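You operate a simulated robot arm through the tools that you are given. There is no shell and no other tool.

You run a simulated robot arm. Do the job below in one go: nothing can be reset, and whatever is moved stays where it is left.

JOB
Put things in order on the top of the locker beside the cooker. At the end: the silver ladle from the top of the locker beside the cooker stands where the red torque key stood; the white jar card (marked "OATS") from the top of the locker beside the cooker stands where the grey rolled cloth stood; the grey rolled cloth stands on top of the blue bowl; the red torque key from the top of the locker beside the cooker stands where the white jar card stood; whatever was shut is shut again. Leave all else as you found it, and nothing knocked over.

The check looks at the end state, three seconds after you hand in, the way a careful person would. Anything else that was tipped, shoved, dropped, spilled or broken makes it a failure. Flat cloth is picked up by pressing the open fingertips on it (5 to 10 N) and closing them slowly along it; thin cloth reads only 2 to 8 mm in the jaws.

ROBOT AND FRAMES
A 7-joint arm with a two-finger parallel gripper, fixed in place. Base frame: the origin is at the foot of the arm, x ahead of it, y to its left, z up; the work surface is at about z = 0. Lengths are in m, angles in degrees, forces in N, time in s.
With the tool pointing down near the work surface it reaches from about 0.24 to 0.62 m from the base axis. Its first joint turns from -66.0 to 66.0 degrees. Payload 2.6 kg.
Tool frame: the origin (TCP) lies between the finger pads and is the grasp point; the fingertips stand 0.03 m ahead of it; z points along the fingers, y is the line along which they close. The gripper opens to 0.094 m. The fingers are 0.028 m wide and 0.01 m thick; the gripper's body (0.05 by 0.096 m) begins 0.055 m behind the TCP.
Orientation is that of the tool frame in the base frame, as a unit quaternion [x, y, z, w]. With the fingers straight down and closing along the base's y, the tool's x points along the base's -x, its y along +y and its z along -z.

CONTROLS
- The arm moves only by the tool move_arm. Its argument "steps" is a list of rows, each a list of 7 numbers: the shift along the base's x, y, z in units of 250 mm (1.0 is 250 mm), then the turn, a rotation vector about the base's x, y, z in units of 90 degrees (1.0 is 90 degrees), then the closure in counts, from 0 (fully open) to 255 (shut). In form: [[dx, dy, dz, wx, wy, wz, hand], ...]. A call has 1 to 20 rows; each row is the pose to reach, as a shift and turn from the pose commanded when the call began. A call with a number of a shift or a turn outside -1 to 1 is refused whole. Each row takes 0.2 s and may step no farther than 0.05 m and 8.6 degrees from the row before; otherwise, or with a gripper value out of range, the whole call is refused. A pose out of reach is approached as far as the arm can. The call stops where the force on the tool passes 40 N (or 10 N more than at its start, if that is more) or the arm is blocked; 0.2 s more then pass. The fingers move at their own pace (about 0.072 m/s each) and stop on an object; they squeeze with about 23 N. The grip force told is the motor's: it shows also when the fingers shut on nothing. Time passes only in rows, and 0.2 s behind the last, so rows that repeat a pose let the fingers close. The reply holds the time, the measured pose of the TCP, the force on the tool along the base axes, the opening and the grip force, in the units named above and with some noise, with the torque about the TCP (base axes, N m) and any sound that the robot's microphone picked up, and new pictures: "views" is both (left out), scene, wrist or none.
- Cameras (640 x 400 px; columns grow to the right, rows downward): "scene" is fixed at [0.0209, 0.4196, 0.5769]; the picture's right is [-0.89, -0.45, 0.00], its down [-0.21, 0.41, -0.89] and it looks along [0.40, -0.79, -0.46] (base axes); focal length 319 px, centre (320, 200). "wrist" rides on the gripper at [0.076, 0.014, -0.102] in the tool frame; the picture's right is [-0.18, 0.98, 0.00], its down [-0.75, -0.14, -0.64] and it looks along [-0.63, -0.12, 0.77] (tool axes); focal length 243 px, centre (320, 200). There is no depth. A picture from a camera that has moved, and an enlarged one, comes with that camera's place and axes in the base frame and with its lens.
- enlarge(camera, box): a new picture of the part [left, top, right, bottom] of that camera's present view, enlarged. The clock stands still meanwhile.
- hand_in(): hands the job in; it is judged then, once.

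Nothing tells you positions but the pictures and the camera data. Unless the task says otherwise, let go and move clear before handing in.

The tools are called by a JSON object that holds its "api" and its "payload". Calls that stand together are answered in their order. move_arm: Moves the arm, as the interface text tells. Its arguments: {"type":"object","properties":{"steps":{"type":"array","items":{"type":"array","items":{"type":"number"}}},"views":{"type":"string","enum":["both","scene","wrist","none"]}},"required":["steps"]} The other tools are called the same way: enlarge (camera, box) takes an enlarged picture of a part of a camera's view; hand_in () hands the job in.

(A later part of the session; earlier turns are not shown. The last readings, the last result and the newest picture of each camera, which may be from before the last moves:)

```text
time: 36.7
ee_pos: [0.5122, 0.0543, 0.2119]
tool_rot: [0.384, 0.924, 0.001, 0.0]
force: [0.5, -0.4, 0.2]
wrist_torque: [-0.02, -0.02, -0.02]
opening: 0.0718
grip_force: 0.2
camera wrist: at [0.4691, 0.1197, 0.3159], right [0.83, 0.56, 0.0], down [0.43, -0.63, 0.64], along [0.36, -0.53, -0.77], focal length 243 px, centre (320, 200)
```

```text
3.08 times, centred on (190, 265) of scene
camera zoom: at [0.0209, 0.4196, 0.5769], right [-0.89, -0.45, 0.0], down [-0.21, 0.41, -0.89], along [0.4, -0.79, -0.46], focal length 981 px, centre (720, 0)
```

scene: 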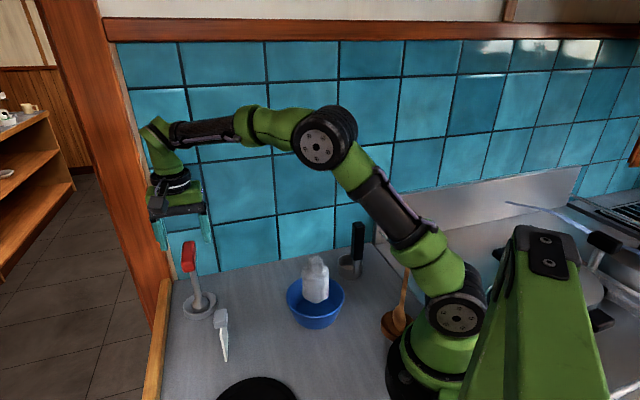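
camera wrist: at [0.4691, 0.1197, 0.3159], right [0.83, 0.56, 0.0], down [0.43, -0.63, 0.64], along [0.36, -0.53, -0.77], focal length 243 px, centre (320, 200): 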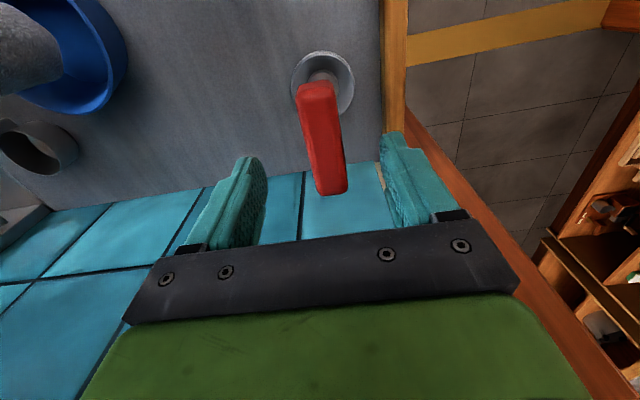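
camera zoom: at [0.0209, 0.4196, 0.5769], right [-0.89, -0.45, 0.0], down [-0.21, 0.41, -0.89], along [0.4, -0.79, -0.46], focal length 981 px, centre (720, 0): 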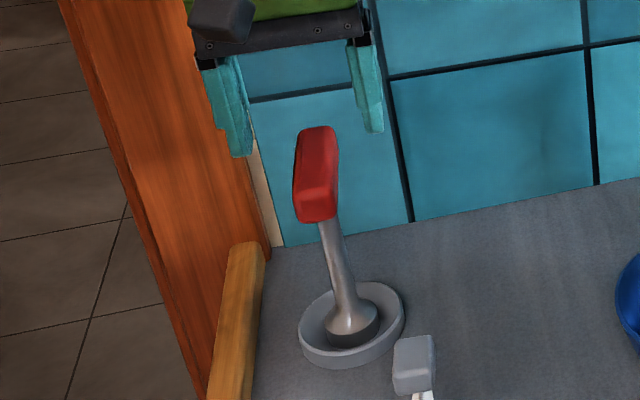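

The bar is ~5 mm toward +y from the gripper's centre. I'll correct, descend so the pads centre on the bar, and close slowly.

{"api": "move_arm", "payload": {"steps": [[0, 0.02, -0.03, 0, 0, 0, 60], [0, 0.02, -0.1, 0, 0, 0, 60], [0, 0.02, -0.17, 0, 0, 0, 60], [0, 0.02, -0.215, 0, 0, 0, 60], [0, 0.02, -0.215, 0, 0, 0, 60]]}}

{"api": "enlarge", "payload": {"camera": "wrist", "box": [220, 80, 420, 240]}}

{"api": "enlarge", "payload": {"camera": "scene", "box": [150, 220, 250, 330]}}

```text
time: 37.9
ee_pos: [0.5136, 0.0611, 0.1587]
tool_rot: [0.383, 0.924, 0.002, 0.0]
force: [-0.1, 0.3, 0.2]
wrist_torque: [-0.04, 0.03, -0.01]
opening: 0.0719
grip_force: 0.1
camera wrist: at [0.4691, 0.1252, 0.2616], right [0.83, 0.56, 0.0], down [0.43, -0.63, 0.64], along [0.36, -0.53, -0.77], focal length 243 px, centre (320, 200)
```

scene: 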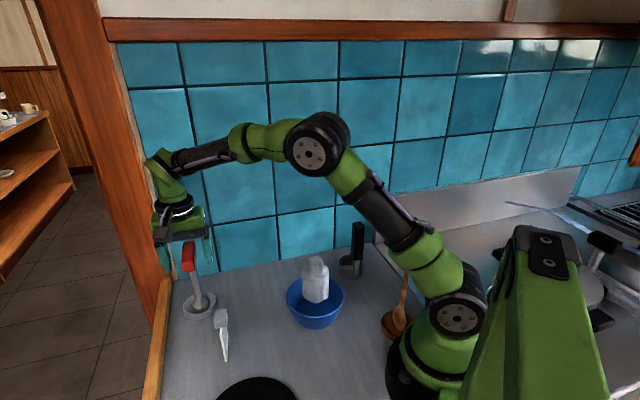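
wrist: 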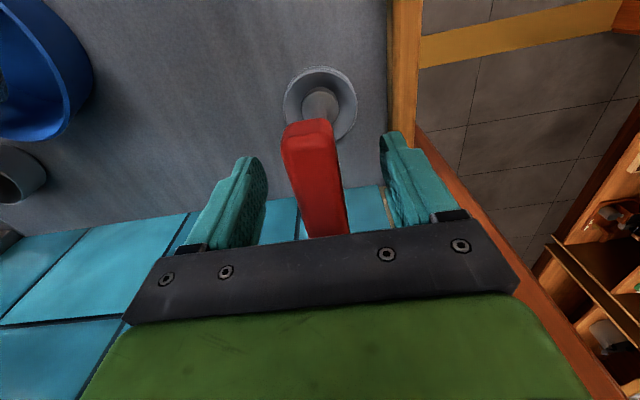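

```text
2.50 times, centred on (320, 160) of wrist
camera zoom: at [0.4691, 0.1252, 0.2616], right [0.83, 0.56, 0.0], down [0.43, -0.63, 0.64], along [0.36, -0.53, -0.77], focal length 606 px, centre (320, 300)
```

zoom: 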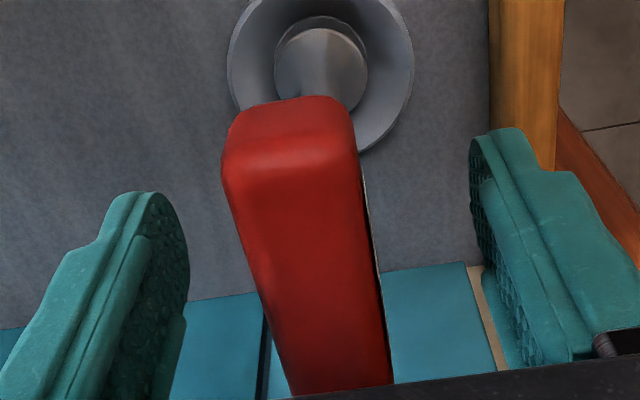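

```text
3.64 times, centred on (200, 275) of scene
camera zoom: at [0.0209, 0.4196, 0.5769], right [-0.89, -0.45, 0.0], down [-0.21, 0.41, -0.89], along [0.4, -0.79, -0.46], focal length 1160 px, centre (756, -73)
```

zoom: 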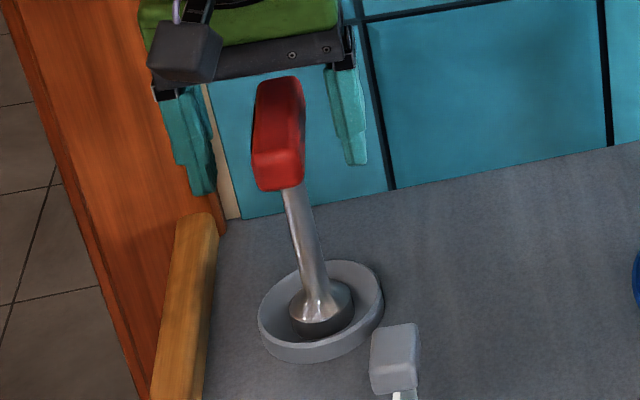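

The bar is centred at the grasp point. Closing slowly.

{"api": "move_arm", "payload": {"steps": [[0, 0, 0, 0, 0, 0, 110], [0, 0, 0, 0, 0, 0, 140], [0, 0, 0, 0, 0, 0, 155], [0, 0, 0, 0, 0, 0, 168], [0, 0, 0, 0, 0, 0, 176], [0, 0, 0, 0, 0, 0, 184], [0, 0, 0, 0, 0, 0, 192], [0, 0, 0, 0, 0, 0, 200], [0, 0, 0, 0, 0, 0, 255], [0, 0, 0, 0, 0, 0, 255]], "views": "none"}}

{"api": "enlarge", "payload": {"camera": "scene", "box": [150, 220, 250, 330]}}

{"api": "enlarge", "payload": {"camera": "wrist", "box": [220, 50, 420, 210]}}

```text
time: 40.1
ee_pos: [0.5127, 0.0599, 0.1577]
tool_rot: [0.385, 0.923, 0.001, -0.001]
force: [-11.0, -18.8, 2.3]
wrist_torque: [-0.48, 0.24, -0.21]
opening: 0.0304
grip_force: 22.6
```

```text
3.64 times, centred on (200, 275) of scene
camera zoom: at [0.0209, 0.4195, 0.5769], right [-0.89, -0.45, 0.0], down [-0.21, 0.41, -0.89], along [0.4, -0.79, -0.46], focal length 1160 px, centre (756, -73)
```

zoom: 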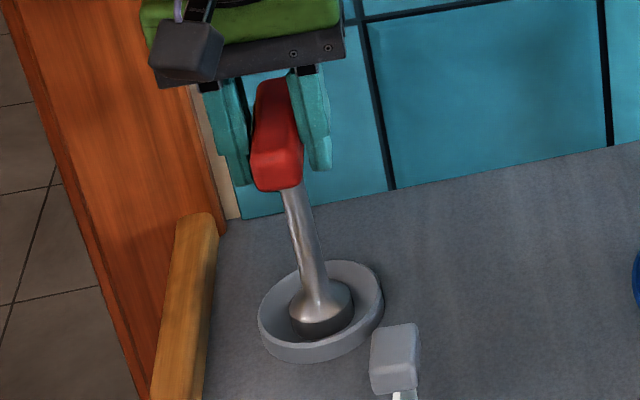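

```text
2.50 times, centred on (320, 130) of wrist
camera zoom: at [0.4694, 0.124, 0.2617], right [0.83, 0.56, 0.0], down [0.43, -0.63, 0.64], along [0.36, -0.53, -0.77], focal length 606 px, centre (320, 375)
```

zoom: 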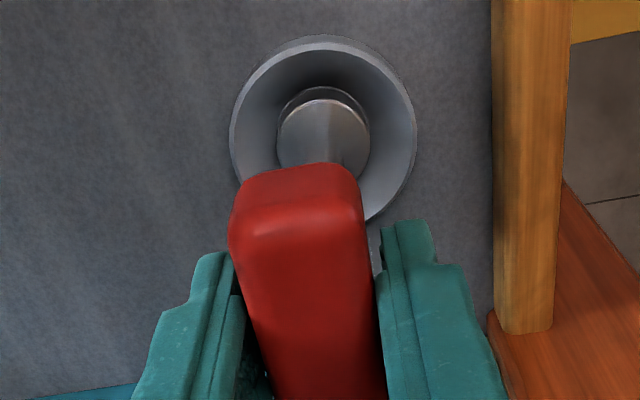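

The closing fingers met a 22 N sideways push: the bar is ~3 mm off-centre and the key is firmly seated. I'll shift the gripper toward the contacting finger to centre it.

{"api": "move_arm", "payload": {"steps": [[-0.003, -0.003, 0, 0, 0, 0, 255], [-0.006, -0.006, 0, 0, 0, 0, 255], [-0.008, -0.008, 0, 0, 0, 0, 255], [-0.008, -0.008, 0, 0, 0, 0, 255]], "views": "none"}}

{"api": "enlarge", "payload": {"camera": "wrist", "box": [220, 50, 420, 210]}}

{"api": "enlarge", "payload": {"camera": "scene", "box": [150, 220, 250, 330]}}

```text
time: 41.1
ee_pos: [0.512, 0.0592, 0.1596]
tool_rot: [0.383, 0.924, 0.002, 0.0]
force: [-0.5, -2.3, -2.7]
wrist_torque: [-0.03, 0.12, 0.59]
opening: 0.0303
grip_force: 23.2
```

```text
2.50 times, centred on (320, 130) of wrist
camera zoom: at [0.4681, 0.1234, 0.263], right [0.82, 0.57, 0.0], down [0.43, -0.64, 0.64], along [0.36, -0.53, -0.77], focal length 606 px, centre (320, 375)
```

zoom: 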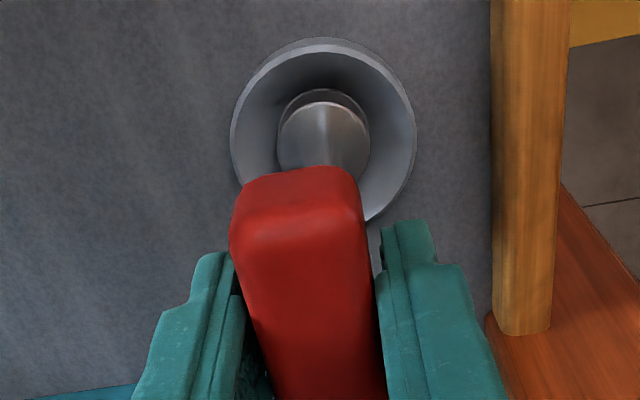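

```text
3.64 times, centred on (200, 275) of scene
camera zoom: at [0.0209, 0.4196, 0.5769], right [-0.89, -0.45, 0.0], down [-0.21, 0.41, -0.89], along [0.4, -0.79, -0.46], focal length 1160 px, centre (756, -73)
```

zoom: 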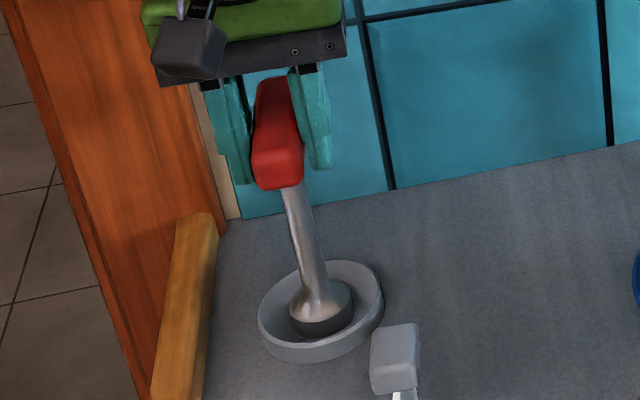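

The lateral force is gone, but a 0.6 N·m twist shows the pads are slightly rotated against the bar. I'll turn the tool about +1° to relieve it.

{"api": "move_arm", "payload": {"steps": [[0, 0, 0, 0, 0, 0.006, 255], [0, 0, 0, 0, 0, 0.012, 255], [0, 0, 0, 0, 0, 0.012, 255]], "views": "none"}}

```text
time: 41.9
ee_pos: [0.5124, 0.0589, 0.1594]
tool_rot: [0.374, 0.927, 0.002, -0.001]
force: [8.8, 5.2, -1.7]
wrist_torque: [-0.21, 0.04, -0.72]
opening: 0.0304
grip_force: 23.2
```

That overshot, so the balance lies in between. I'll turn back half.

{"api": "move_arm", "payload": {"steps": [[0, 0, 0, 0, 0, -0.006, 255], [0, 0, 0, 0, 0, -0.006, 255], [0, 0, 0, 0, 0, -0.006, 255]], "views": "none"}}

```text
time: 42.7
ee_pos: [0.5124, 0.0582, 0.1592]
tool_rot: [0.379, 0.925, 0.001, 0.001]
force: [9.9, 6.8, 1.3]
wrist_torque: [-0.05, 0.29, 0.77]
opening: 0.0304
grip_force: 22.2
```

The key is stiffly held by its seat. I'll try a slow straight lift and watch the vertical force.

{"api": "move_arm", "payload": {"steps": [[0.002, 0.002, 0.004, 0, 0, 0.003, 255], [0.003, 0.003, 0.008, 0, 0, 0.003, 255], [0.003, 0.003, 0.012, 0, 0, 0.003, 255], [0.003, 0.003, 0.012, 0, 0, 0.003, 255]]}}

{"api": "enlarge", "payload": {"camera": "scene", "box": [150, 220, 250, 330]}}

```text
time: 43.7
ee_pos: [0.5117, 0.0593, 0.1628]
tool_rot: [0.377, 0.926, 0.0, -0.001]
force: [6.6, 3.1, -2.3]
wrist_torque: [-0.12, 0.3, 0.0]
opening: 0.0304
grip_force: 22.1
camera wrist: at [0.4678, 0.1226, 0.2657], right [0.82, 0.57, 0.0], down [0.44, -0.63, 0.64], along [0.37, -0.52, -0.77], focal length 243 px, centre (320, 200)
```

scene: 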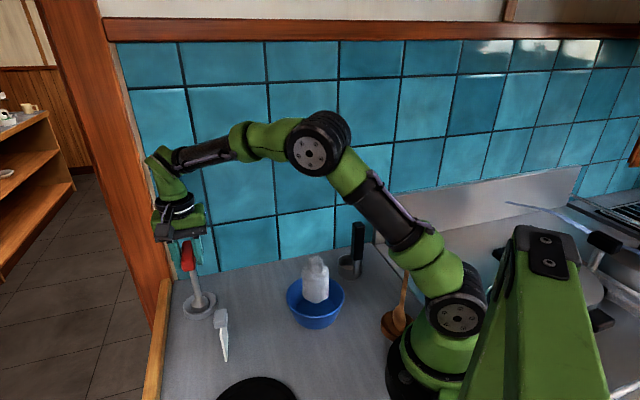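
wrist: 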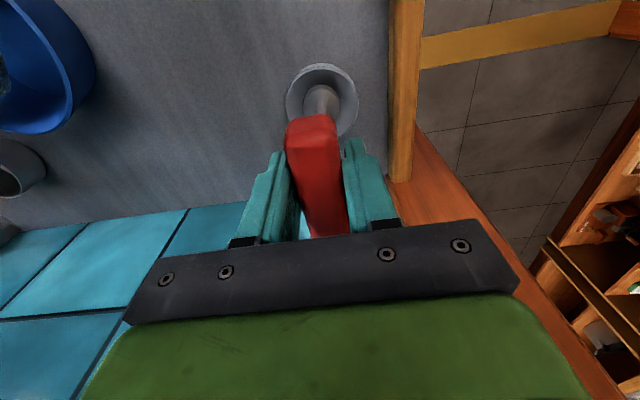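

```text
3.64 times, centred on (200, 275) of scene
camera zoom: at [0.0209, 0.4196, 0.5769], right [-0.89, -0.45, 0.0], down [-0.21, 0.41, -0.89], along [0.4, -0.79, -0.46], focal length 1160 px, centre (756, -73)
```

zoom: 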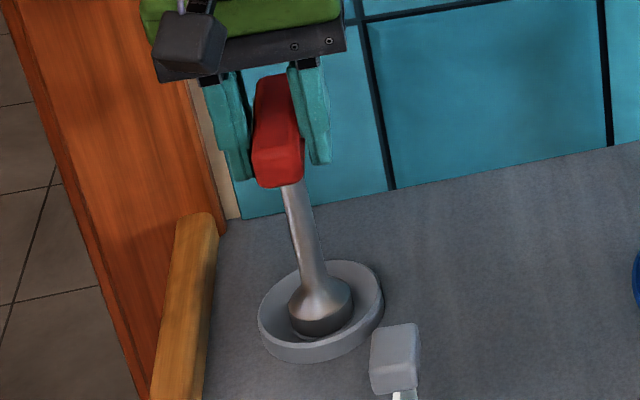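

The key rises freely with almost no vertical load, and the grey dish stays behind, so the dish is a separate holder. Continuing the slow lift while watching the forces.

{"api": "move_arm", "payload": {"steps": [[0.001, 0.001, 0.006, 0, 0, 0, 255], [0.001, 0.001, 0.012, 0, 0, 0, 255], [0.001, 0.001, 0.018, 0, 0, 0, 255], [0.001, 0.001, 0.024, 0, 0, 0, 255], [0.001, 0.001, 0.024, 0, 0, 0, 255]]}}

{"api": "enlarge", "payload": {"camera": "scene", "box": [170, 260, 230, 330]}}

{"api": "enlarge", "payload": {"camera": "wrist", "box": [270, 40, 370, 140]}}

```text
time: 44.9
ee_pos: [0.5123, 0.059, 0.1678]
tool_rot: [0.376, 0.927, 0.001, 0.0]
force: [0.8, -0.4, -1.5]
wrist_torque: [0.03, 0.02, -0.01]
opening: 0.0299
grip_force: 22.9
camera wrist: at [0.4681, 0.1228, 0.2714], right [0.82, 0.57, 0.0], down [0.44, -0.63, 0.64], along [0.37, -0.52, -0.77], focal length 243 px, centre (320, 200)
```

scene: 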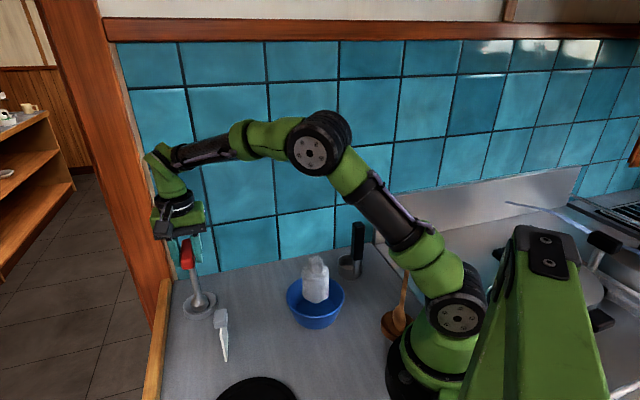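
wrist: 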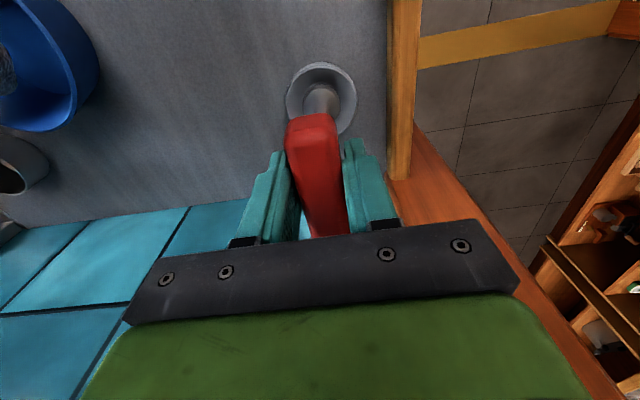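

```text
5.71 times, centred on (200, 295) of scene
camera zoom: at [0.0209, 0.4196, 0.5769], right [-0.89, -0.45, 0.0], down [-0.21, 0.41, -0.89], along [0.4, -0.79, -0.46], focal length 1822 px, centre (1006, -343)
```

zoom: 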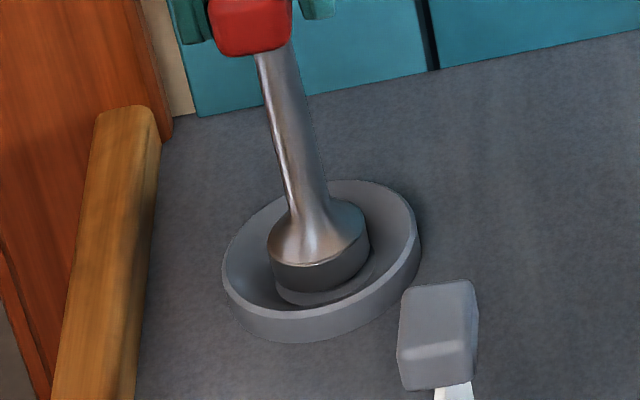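

```text
4.00 times, centred on (320, 90) of wrist
camera zoom: at [0.4681, 0.1228, 0.2714], right [0.82, 0.57, 0.0], down [0.44, -0.63, 0.64], along [0.37, -0.52, -0.77], focal length 970 px, centre (320, 640)
```

zoom: 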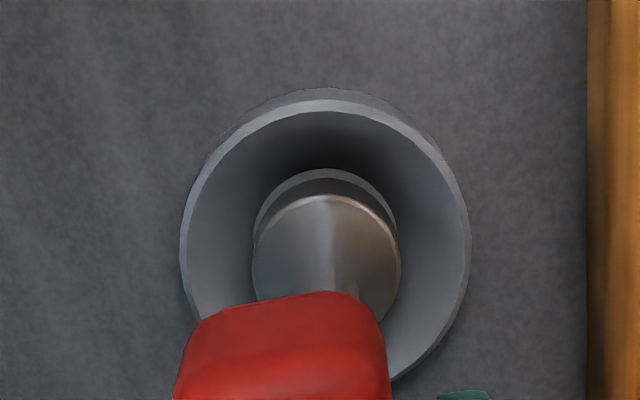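

The key is free now, lifted ~9 mm with no side forces. The dish is a separate seat that stays put, and the key has a flat 40 mm foot. I'll lift it clear and carry it over to the card's old spot near (0.448, -0.008).

{"api": "move_arm", "payload": {"steps": [[0, 0, 0.06, 0, 0, 0, 255], [0, 0, 0.14, 0, 0, 0, 255], [0, 0, 0.22, 0, 0, 0, 255], [0, 0, 0.28, 0, 0, 0, 255], [-0.065, -0.068, 0.28, 0, 0, 0, 255], [-0.13, -0.136, 0.28, 0, 0, 0, 255], [-0.195, -0.204, 0.28, 0, 0, 0, 255], [-0.259, -0.271, 0.28, 0, 0, 0, 255], [-0.259, -0.271, 0.28, 0, 0, 0, 255]]}}

{"api": "enlarge", "payload": {"camera": "scene", "box": [150, 200, 280, 330]}}

{"api": "enlarge", "payload": {"camera": "wrist", "box": [260, 40, 460, 210]}}

```text
time: 46.9
ee_pos: [0.4479, -0.0076, 0.2394]
tool_rot: [0.377, 0.926, 0.001, 0.0]
force: [-0.4, -0.6, -1.7]
wrist_torque: [0.04, 0.01, 0.0]
opening: 0.03
grip_force: 23.1
camera wrist: at [0.4032, 0.056, 0.3431], right [0.82, 0.57, 0.0], down [0.44, -0.63, 0.64], along [0.37, -0.52, -0.77], focal length 243 px, centre (320, 200)
```

scene: 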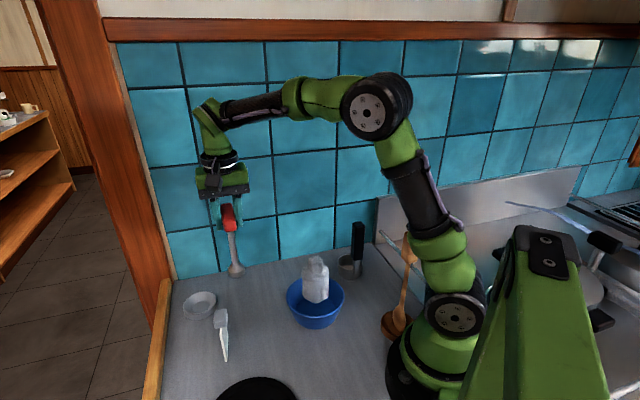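
wrist: 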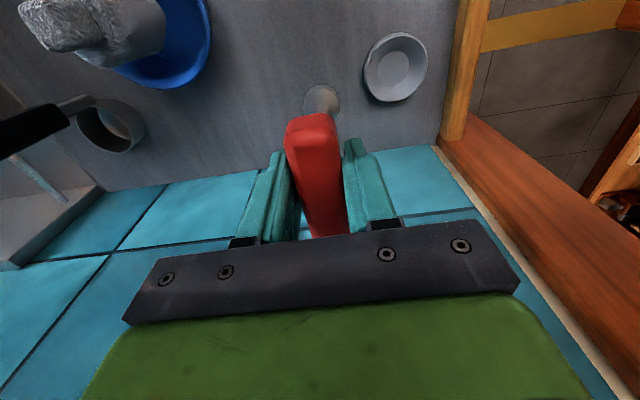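

```text
3.08 times, centred on (215, 265) of scene
camera zoom: at [0.0209, 0.4195, 0.5769], right [-0.89, -0.45, 0.0], down [-0.21, 0.41, -0.89], along [0.4, -0.79, -0.46], focal length 981 px, centre (643, 0)
```

zoom: 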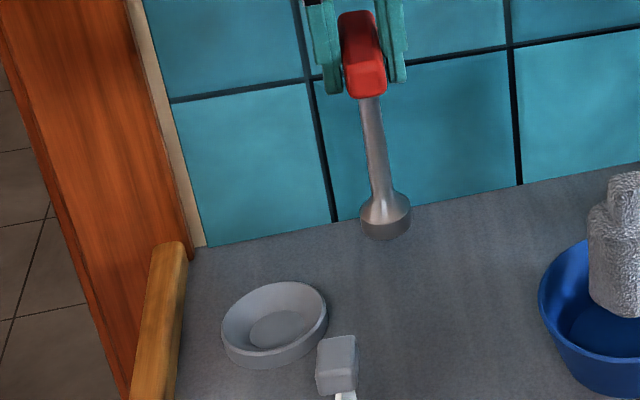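

```text
2.35 times, centred on (360, 125) of wrist
camera zoom: at [0.4032, 0.056, 0.3431], right [0.82, 0.57, 0.0], down [0.44, -0.63, 0.64], along [0.37, -0.52, -0.77], focal length 571 px, centre (226, 376)
```

zoom: 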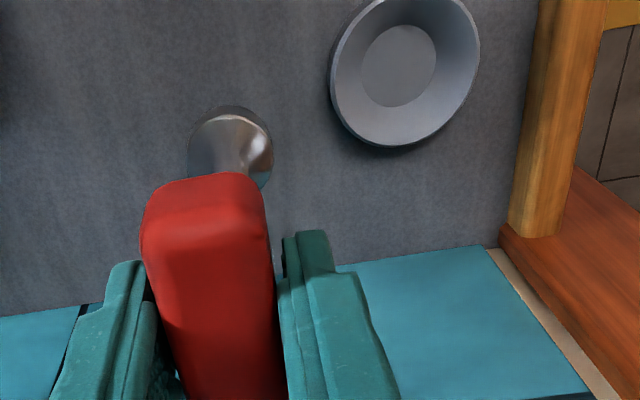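

The key hangs straight, and the empty dish is visible at its old place. I'll lower the key toward the surface at the card's old spot.

{"api": "move_arm", "payload": {"steps": [[0, -0.003, -0.1, 0, 0, 0, 255], [0, -0.003, -0.2, 0, 0, 0, 255], [0, -0.003, -0.28, 0, 0, 0, 255], [0, -0.003, -0.32, 0, 0, 0, 255], [0, -0.003, -0.33, 0, 0, 0, 255], [0, -0.003, -0.33, 0, 0, 0, 255]], "views": "scene"}}

{"api": "enlarge", "payload": {"camera": "scene", "box": [190, 230, 280, 330]}}

```text
time: 48.3
ee_pos: [0.4496, -0.0098, 0.1566]
tool_rot: [0.376, 0.926, 0.001, 0.001]
force: [0.2, -0.5, 18.4]
wrist_torque: [-0.14, -0.09, 0.0]
opening: 0.0306
grip_force: 23.1
```

scene: 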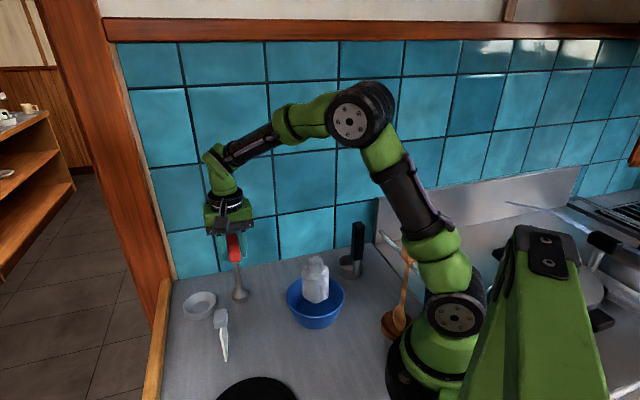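

```text
4.00 times, centred on (235, 280) of scene
camera zoom: at [0.0208, 0.4196, 0.5769], right [-0.89, -0.45, 0.0], down [-0.21, 0.41, -0.89], along [0.4, -0.79, -0.46], focal length 1276 px, centre (660, -120)
```

zoom: 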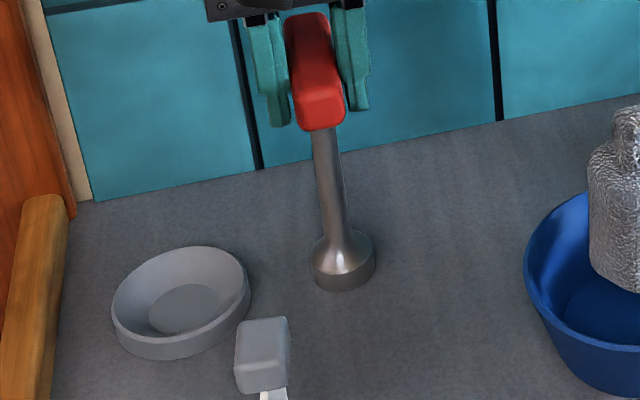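

The key's foot is down with 18 N of press. I'll ease up a little, then open slowly.

{"api": "move_arm", "payload": {"steps": [[0, 0, 0.002, 0, 0, 0, 255], [0, 0, 0.003, 0, 0, 0, 255], [0, 0, 0.003, 0, 0, 0, 255]], "views": "none"}}

```text
time: 49.1
ee_pos: [0.4477, -0.009, 0.157]
tool_rot: [0.377, 0.926, 0.001, 0.001]
force: [3.8, -1.5, 13.6]
wrist_torque: [-0.35, -0.33, 0.01]
opening: 0.03
grip_force: 22.4
```

{"api": "move_arm", "payload": {"steps": [[0, 0, 0.002, 0, 0, 0, 255], [0, 0, 0.004, 0, 0, 0, 255], [0, 0, 0.004, 0, 0, 0, 255]], "views": "none"}}

```text
time: 49.9
ee_pos: [0.4485, -0.0101, 0.1554]
tool_rot: [0.377, 0.926, 0.0, -0.003]
force: [1.2, -0.1, -0.6]
wrist_torque: [-0.04, -0.04, -0.02]
opening: 0.0303
grip_force: 23.6
```

The load is nearly neutral now. Opening slowly.

{"api": "move_arm", "payload": {"steps": [[0, 0, 0, 0, 0, 0, 180], [0, 0, 0, 0, 0, 0, 176], [0, 0, 0, 0, 0, 0, 172], [0, 0, 0, 0, 0, 0, 168], [0, 0, 0, 0, 0, 0, 163], [0, 0, 0, 0, 0, 0, 158], [0, 0, 0, 0, 0, 0, 158]]}}

{"api": "enlarge", "payload": {"camera": "scene", "box": [190, 230, 280, 330]}}

{"api": "enlarge", "payload": {"camera": "wrist", "box": [240, 60, 420, 220]}}

```text
time: 51.5
ee_pos: [0.4476, -0.0106, 0.1581]
tool_rot: [0.377, 0.926, 0.001, 0.0]
force: [0.2, 0.0, 0.3]
wrist_torque: [0.02, 0.01, 0.0]
opening: 0.0355
grip_force: 0.1
camera wrist: at [0.4038, 0.0543, 0.2613], right [0.82, 0.57, 0.0], down [0.44, -0.63, 0.64], along [0.37, -0.52, -0.77], focal length 243 px, centre (320, 200)
```

scene: 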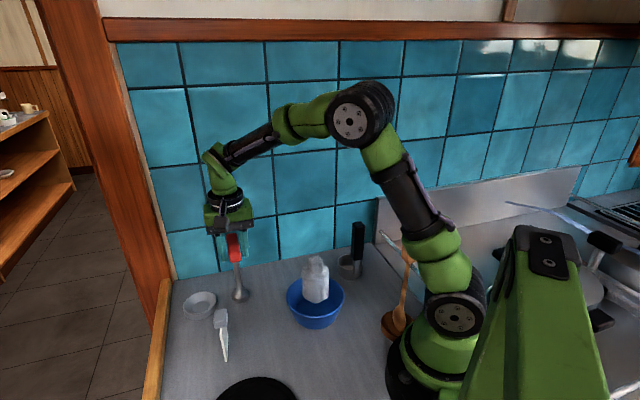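
wrist: 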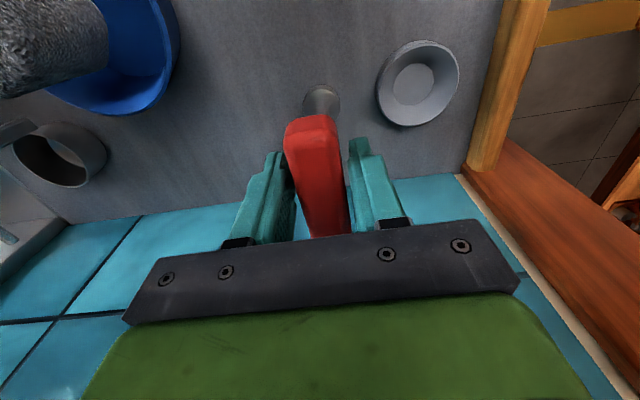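

```text
4.00 times, centred on (235, 280) of scene
camera zoom: at [0.0209, 0.4196, 0.5769], right [-0.89, -0.45, 0.0], down [-0.21, 0.41, -0.89], along [0.4, -0.79, -0.46], focal length 1276 px, centre (660, -120)
```

zoom: 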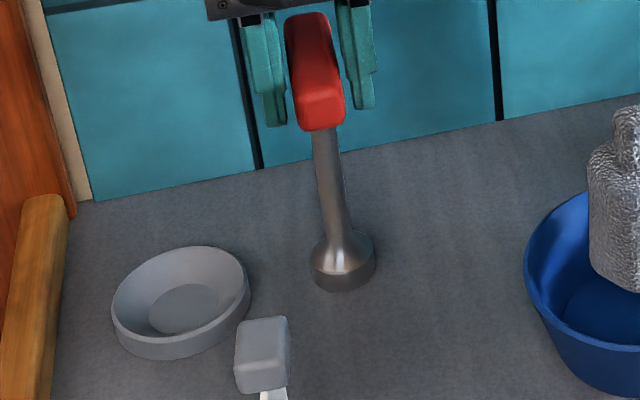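

```text
2.50 times, centred on (330, 140) of wrist
camera zoom: at [0.4038, 0.0543, 0.2613], right [0.82, 0.57, 0.0], down [0.44, -0.63, 0.64], along [0.37, -0.52, -0.77], focal length 606 px, centre (295, 350)
```

zoom: 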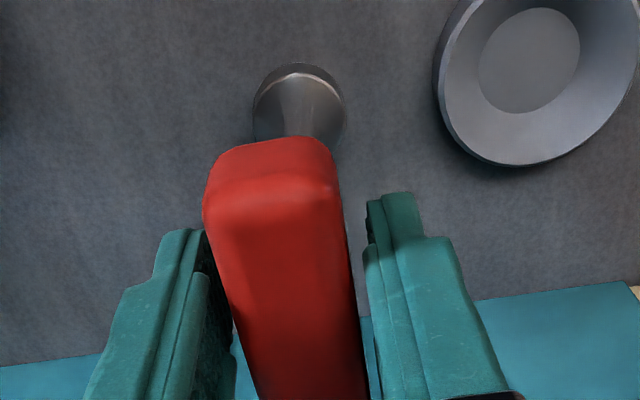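

The key stands upright on its own. I'll open, rise and go over to look at the ladle.

{"api": "move_arm", "payload": {"steps": [[0, 0, 0, 0, 0, 0, 130], [0, 0, 0, 0, 0, 0, 100], [0, 0, 0.06, 0, 0, 0, 80], [0, 0, 0.2, 0, 0, 0, 60], [0, 0, 0.36, 0, 0, 0, 40], [0, 0, 0.49, 0, 0, 0, 0], [-0.132, -0.104, 0.49, 0, 0, -0.009, 0], [-0.264, -0.208, 0.49, 0, 0, -0.009, 0], [-0.396, -0.312, 0.49, 0, 0, -0.009, 0], [-0.528, -0.416, 0.49, 0, 0, -0.009, 0], [-0.66, -0.52, 0.49, 0, 0, -0.009, 0], [-0.76, -0.6, 0.49, 0, 0, -0.009, 0], [-0.76, -0.6, 0.49, 0, 0, -0.009, 0]]}}

{"api": "enlarge", "payload": {"camera": "scene", "box": [150, 220, 290, 370]}}

{"api": "enlarge", "payload": {"camera": "wrist", "box": [220, 40, 420, 220]}}

```text
time: 54.3
ee_pos: [0.2565, -0.1596, 0.2815]
tool_rot: [0.384, 0.924, 0.001, -0.001]
force: [-1.3, 0.4, -0.3]
wrist_torque: [-0.01, 0.0, -0.02]
opening: 0.094
grip_force: 0.0
camera wrist: at [0.2128, -0.0953, 0.3841], right [0.83, 0.56, 0.0], down [0.43, -0.63, 0.64], along [0.36, -0.53, -0.77], focal length 243 px, centre (320, 200)
```

scene: 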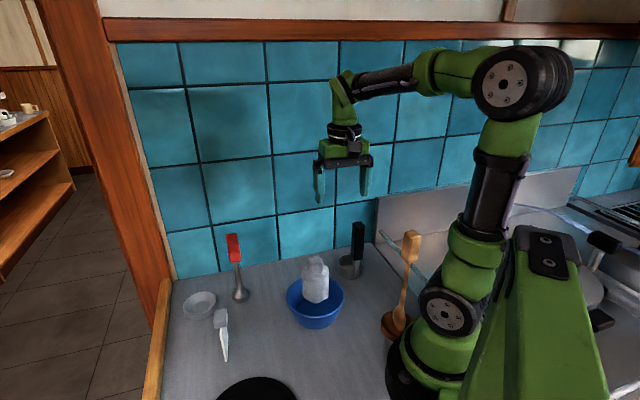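
wrist: 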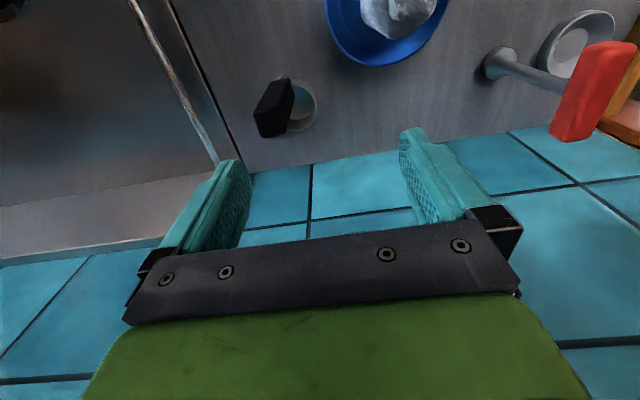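

```text
2.67 times, centred on (220, 295) of scene
camera zoom: at [0.0209, 0.4196, 0.5769], right [-0.89, -0.45, 0.0], down [-0.21, 0.41, -0.89], along [0.4, -0.79, -0.46], focal length 850 px, centre (587, -53)
```

zoom: 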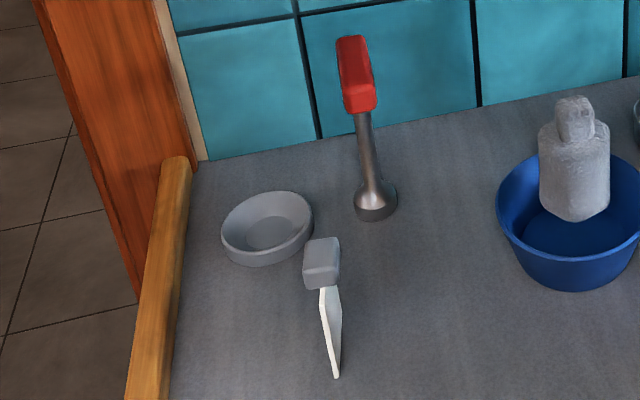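

```text
2.22 times, centred on (320, 130) of wrist
camera zoom: at [0.2128, -0.0953, 0.3841], right [0.83, 0.56, 0.0], down [0.43, -0.63, 0.64], along [0.36, -0.53, -0.77], focal length 539 px, centre (320, 356)
```

zoom: 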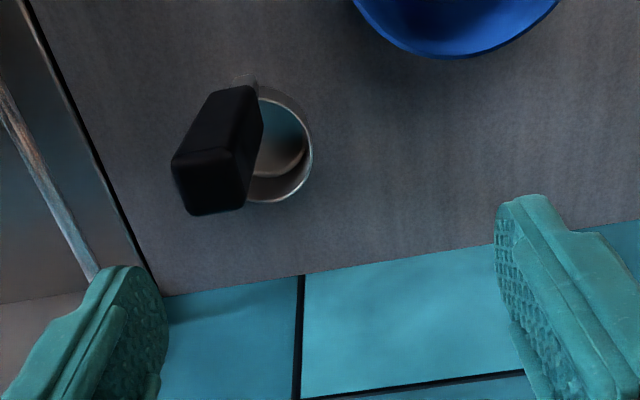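

All three placed items stand well. The ladle's black handle is now in view, so I'll zoom to measure it and the empty dish.

{"api": "enlarge", "payload": {"camera": "wrist", "box": [240, 65, 330, 145]}}

{"api": "enlarge", "payload": {"camera": "scene", "box": [330, 215, 380, 285]}}

{"api": "enlarge", "payload": {"camera": "scene", "box": [175, 280, 225, 330]}}

{"api": "enlarge", "payload": {"camera": "wrist", "box": [530, 0, 630, 90]}}

```text
5.00 times, centred on (285, 105) of wrist
camera zoom: at [0.2128, -0.0953, 0.3841], right [0.83, 0.56, 0.0], down [0.43, -0.63, 0.64], along [0.36, -0.53, -0.77], focal length 1213 px, centre (495, 675)
```

zoom: 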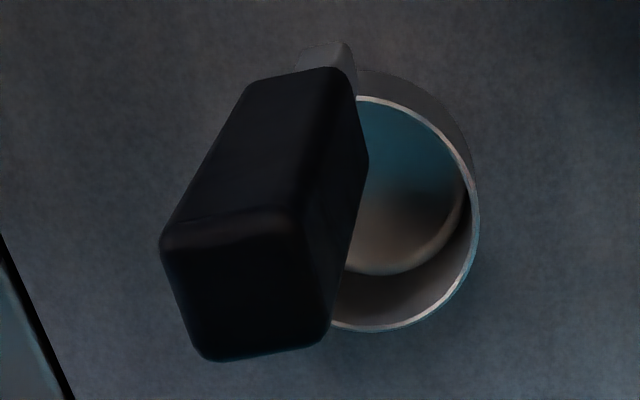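

```text
5.71 times, centred on (355, 250) of scene
camera zoom: at [0.0209, 0.4196, 0.5769], right [-0.89, -0.45, 0.0], down [-0.21, 0.41, -0.89], along [0.4, -0.79, -0.46], focal length 1822 px, centre (120, -86)
```

zoom: 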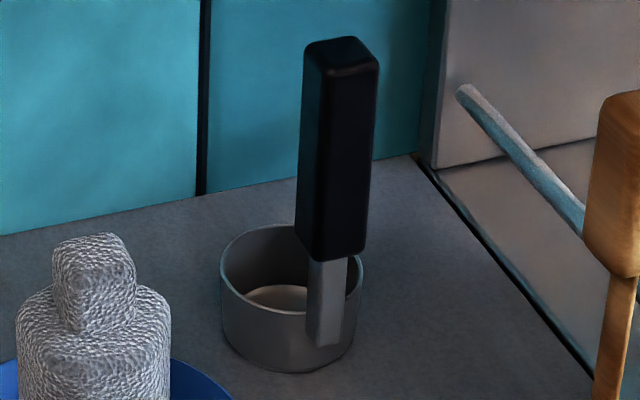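

```text
8.00 times, centred on (200, 305) of scene
camera zoom: at [0.0209, 0.4196, 0.5769], right [-0.89, -0.45, 0.0], down [-0.21, 0.41, -0.89], along [0.4, -0.79, -0.46], focal length 2552 px, centre (1280, -640)
```

zoom: 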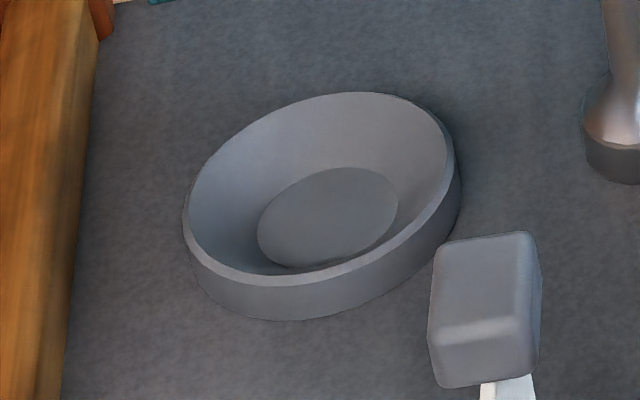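

```text
4.44 times, centred on (580, 45) of wrist
camera zoom: at [0.2128, -0.0953, 0.3841], right [0.83, 0.56, 0.0], down [0.43, -0.63, 0.64], along [0.36, -0.53, -0.77], focal length 1078 px, centre (-836, 889)
```

zoom: 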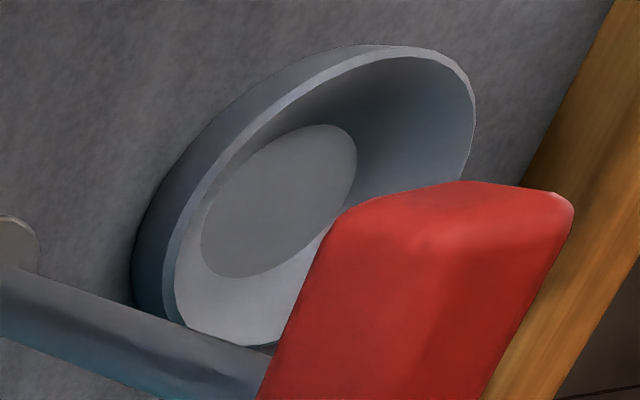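

The ladle handle is at about (0.2255, -0.188) with its top at z≈0.183. Its cup centre is ~33 mm further toward the wall, at (0.249, -0.211). I'll hover over the handle to check alignment.

{"api": "move_arm", "payload": {"steps": [[-0.062, -0.058, -0.06, 0, 0, 0, 60], [-0.124, -0.116, -0.12, 0, 0, 0, 60], [-0.124, -0.116, -0.19, 0, 0, 0, 60], [-0.124, -0.116, -0.19, 0, 0, 0, 60]]}}

{"api": "enlarge", "payload": {"camera": "wrist", "box": [220, 60, 420, 220]}}

{"api": "enlarge", "payload": {"camera": "scene", "box": [310, 180, 430, 310]}}

```text
time: 55.3
ee_pos: [0.2276, -0.1907, 0.2326]
tool_rot: [0.384, 0.924, 0.001, 0.0]
force: [-0.5, -0.3, -0.7]
wrist_torque: [-0.02, -0.01, -0.01]
opening: 0.0721
grip_force: 0.0
camera wrist: at [0.1837, -0.1258, 0.3365], right [0.83, 0.56, 0.0], down [0.43, -0.63, 0.64], along [0.36, -0.53, -0.77], focal length 243 px, centre (320, 200)
```

scene: 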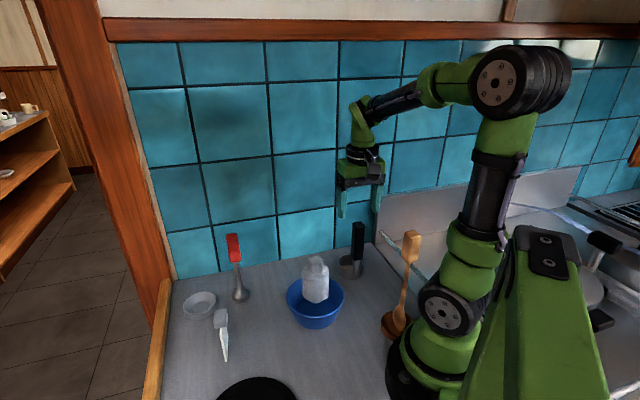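
wrist: 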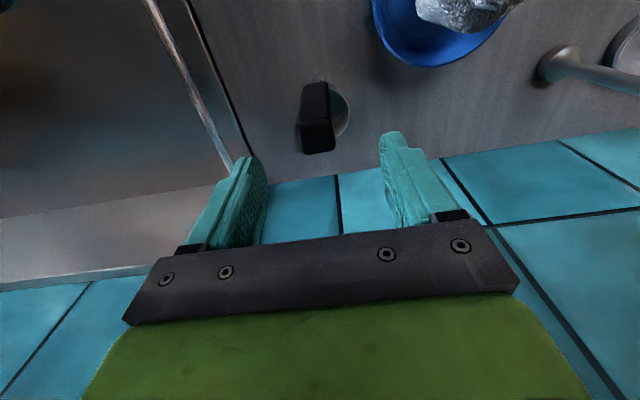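

```text
2.50 times, centred on (320, 140) of wrist
camera zoom: at [0.1837, -0.1258, 0.3365], right [0.83, 0.56, 0.0], down [0.43, -0.63, 0.64], along [0.36, -0.53, -0.77], focal length 606 px, centre (320, 350)
```

zoom: 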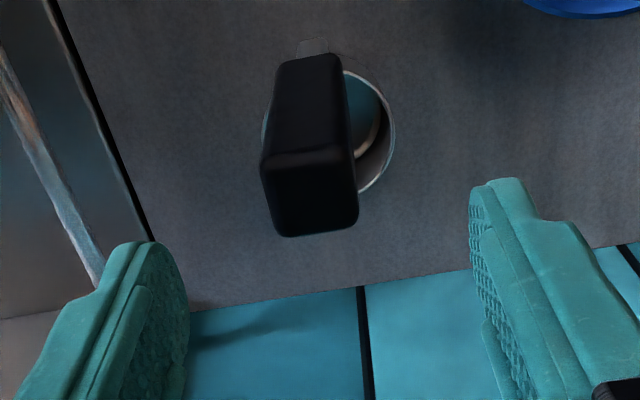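

```text
3.08 times, centred on (370, 245) of scene
camera zoom: at [0.0209, 0.4196, 0.5769], right [-0.89, -0.45, 0.0], down [-0.21, 0.41, -0.89], along [0.4, -0.79, -0.46], focal length 981 px, centre (166, 62)
```

zoom: 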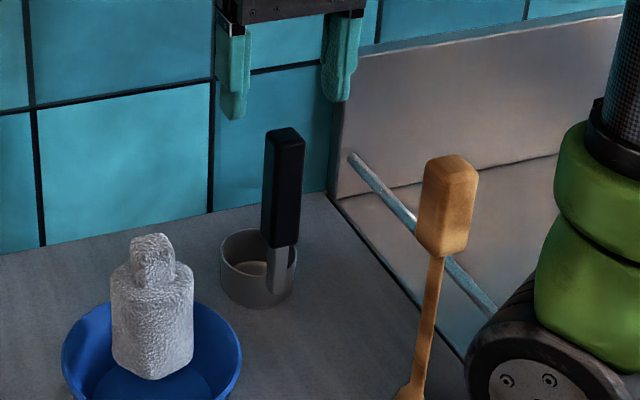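

The handle is centred to within 1–2 mm in the closing direction. I'll apply a small correction and a −1.5° turn and descend around the handle.

{"api": "move_arm", "payload": {"steps": [[-0.011, 0.006, -0.04, 0, 0, -0.017, 60], [-0.011, 0.006, -0.14, 0, 0, -0.017, 60], [-0.011, 0.006, -0.24, 0, 0, -0.017, 60], [-0.011, 0.006, -0.32, 0, 0, -0.017, 60], [-0.011, 0.006, -0.35, 0, 0, -0.017, 60], [-0.011, 0.006, -0.35, 0, 0, -0.017, 60]]}}

{"api": "enlarge", "payload": {"camera": "wrist", "box": [220, 80, 420, 240]}}

{"api": "enlarge", "payload": {"camera": "scene", "box": [310, 180, 430, 310]}}

```text
time: 56.7
ee_pos: [0.2242, -0.1863, 0.1448]
tool_rot: [0.396, 0.918, 0.001, 0.0]
force: [-0.2, 0.1, -0.5]
wrist_torque: [-0.01, -0.02, -0.01]
opening: 0.0719
grip_force: 0.0
camera wrist: at [0.1832, -0.1206, 0.2482], right [0.84, 0.54, 0.0], down [0.41, -0.65, 0.64], along [0.35, -0.54, -0.77], focal length 243 px, centre (320, 200)
```

scene: 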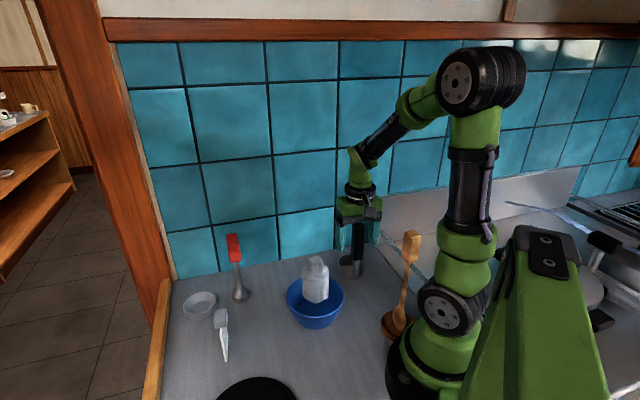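
wrist: 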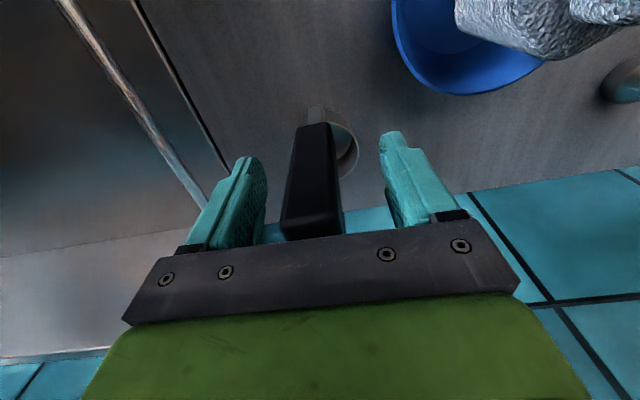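

```text
2.50 times, centred on (320, 160) of wrist
camera zoom: at [0.1832, -0.1206, 0.2482], right [0.84, 0.54, 0.0], down [0.41, -0.65, 0.64], along [0.35, -0.54, -0.77], focal length 606 px, centre (320, 300)
```

zoom: 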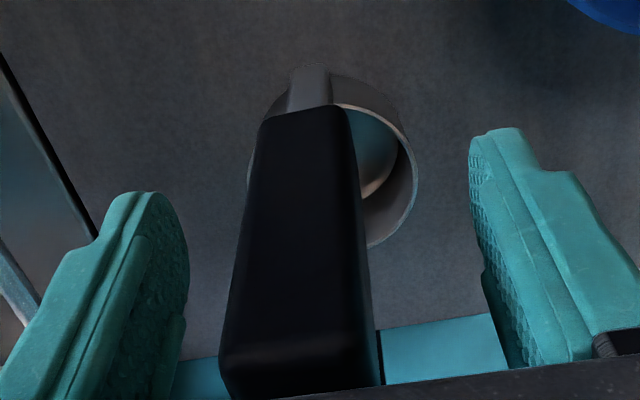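

```text
3.08 times, centred on (370, 245) of scene
camera zoom: at [0.0209, 0.4196, 0.5769], right [-0.89, -0.45, 0.0], down [-0.21, 0.41, -0.89], along [0.4, -0.79, -0.46], focal length 981 px, centre (166, 62)
```

zoom: 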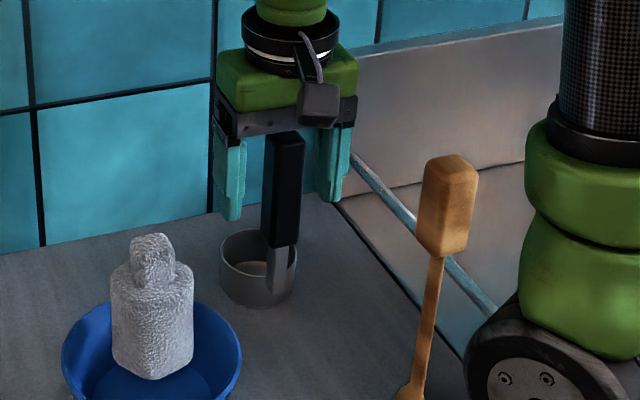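

The handle is ~2.5 mm off toward −s. I'll shift to centre it, then close slowly.

{"api": "move_arm", "payload": {"steps": [[-0.007, -0.007, 0, 0, 0, 0, 60], [-0.007, -0.007, 0, 0, 0, 0, 110], [-0.007, -0.007, 0, 0, 0, 0, 140], [-0.007, -0.007, 0, 0, 0, 0, 155], [-0.007, -0.007, 0, 0, 0, 0, 165], [-0.007, -0.007, 0, 0, 0, 0, 173], [-0.007, -0.007, 0, 0, 0, 0, 181], [-0.007, -0.007, 0, 0, 0, 0, 189], [-0.007, -0.007, 0, 0, 0, 0, 197], [-0.007, -0.007, 0, 0, 0, 0, 205], [-0.007, -0.007, 0, 0, 0, 0, 255], [-0.007, -0.007, 0, 0, 0, 0, 255]]}}

{"api": "enlarge", "payload": {"camera": "wrist", "box": [220, 80, 420, 240]}}

{"api": "enlarge", "payload": {"camera": "scene", "box": [310, 180, 430, 310]}}

```text
time: 59.3
ee_pos: [0.2233, -0.1876, 0.1457]
tool_rot: [0.396, 0.918, 0.002, 0.0]
force: [1.3, 0.3, 2.1]
wrist_torque: [-0.05, -0.03, 0.0]
opening: 0.0297
grip_force: 22.7
camera wrist: at [0.1812, -0.1226, 0.249], right [0.84, 0.54, 0.0], down [0.41, -0.65, 0.64], along [0.35, -0.54, -0.77], focal length 243 px, centre (320, 200)
```

scene: 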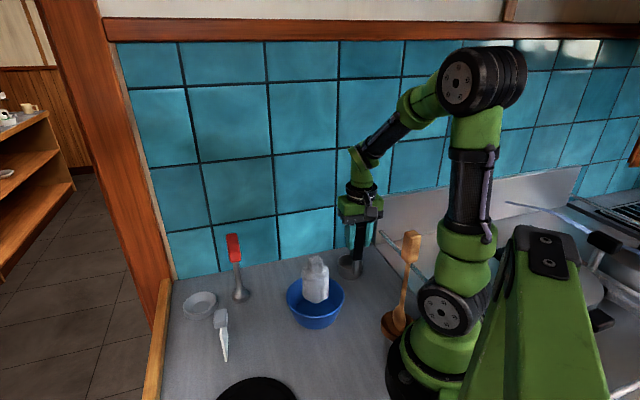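
wrist: 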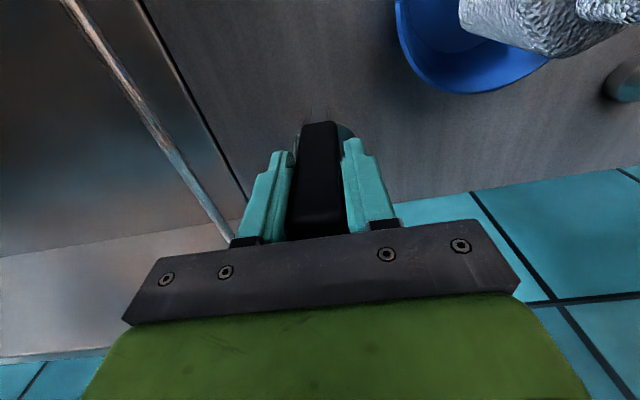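

```text
2.50 times, centred on (320, 160) of wrist
camera zoom: at [0.1812, -0.1226, 0.249], right [0.84, 0.54, 0.0], down [0.41, -0.65, 0.64], along [0.35, -0.54, -0.77], focal length 606 px, centre (320, 300)
```

zoom: 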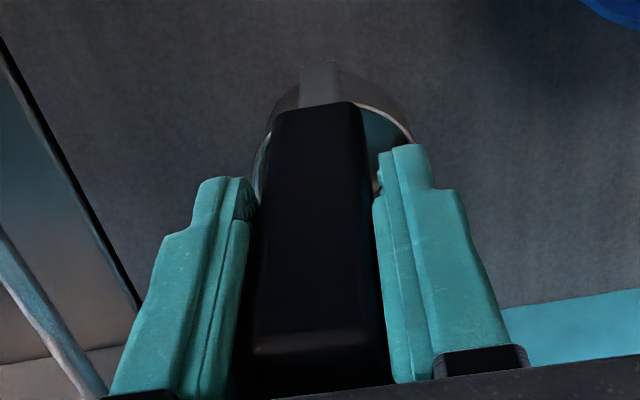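

```text
3.08 times, centred on (370, 245) of scene
camera zoom: at [0.0209, 0.4196, 0.5769], right [-0.89, -0.45, 0.0], down [-0.21, 0.41, -0.89], along [0.4, -0.79, -0.46], focal length 981 px, centre (166, 62)
```

zoom: 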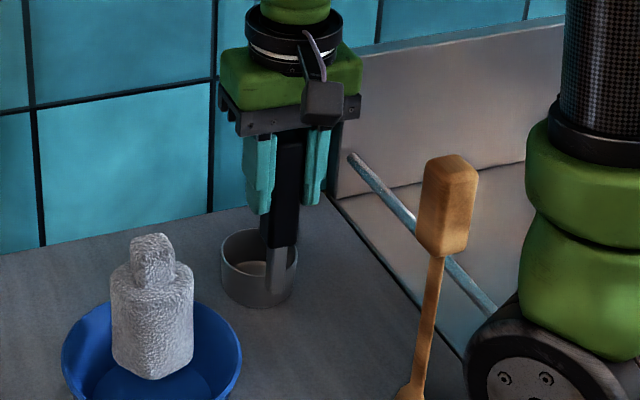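

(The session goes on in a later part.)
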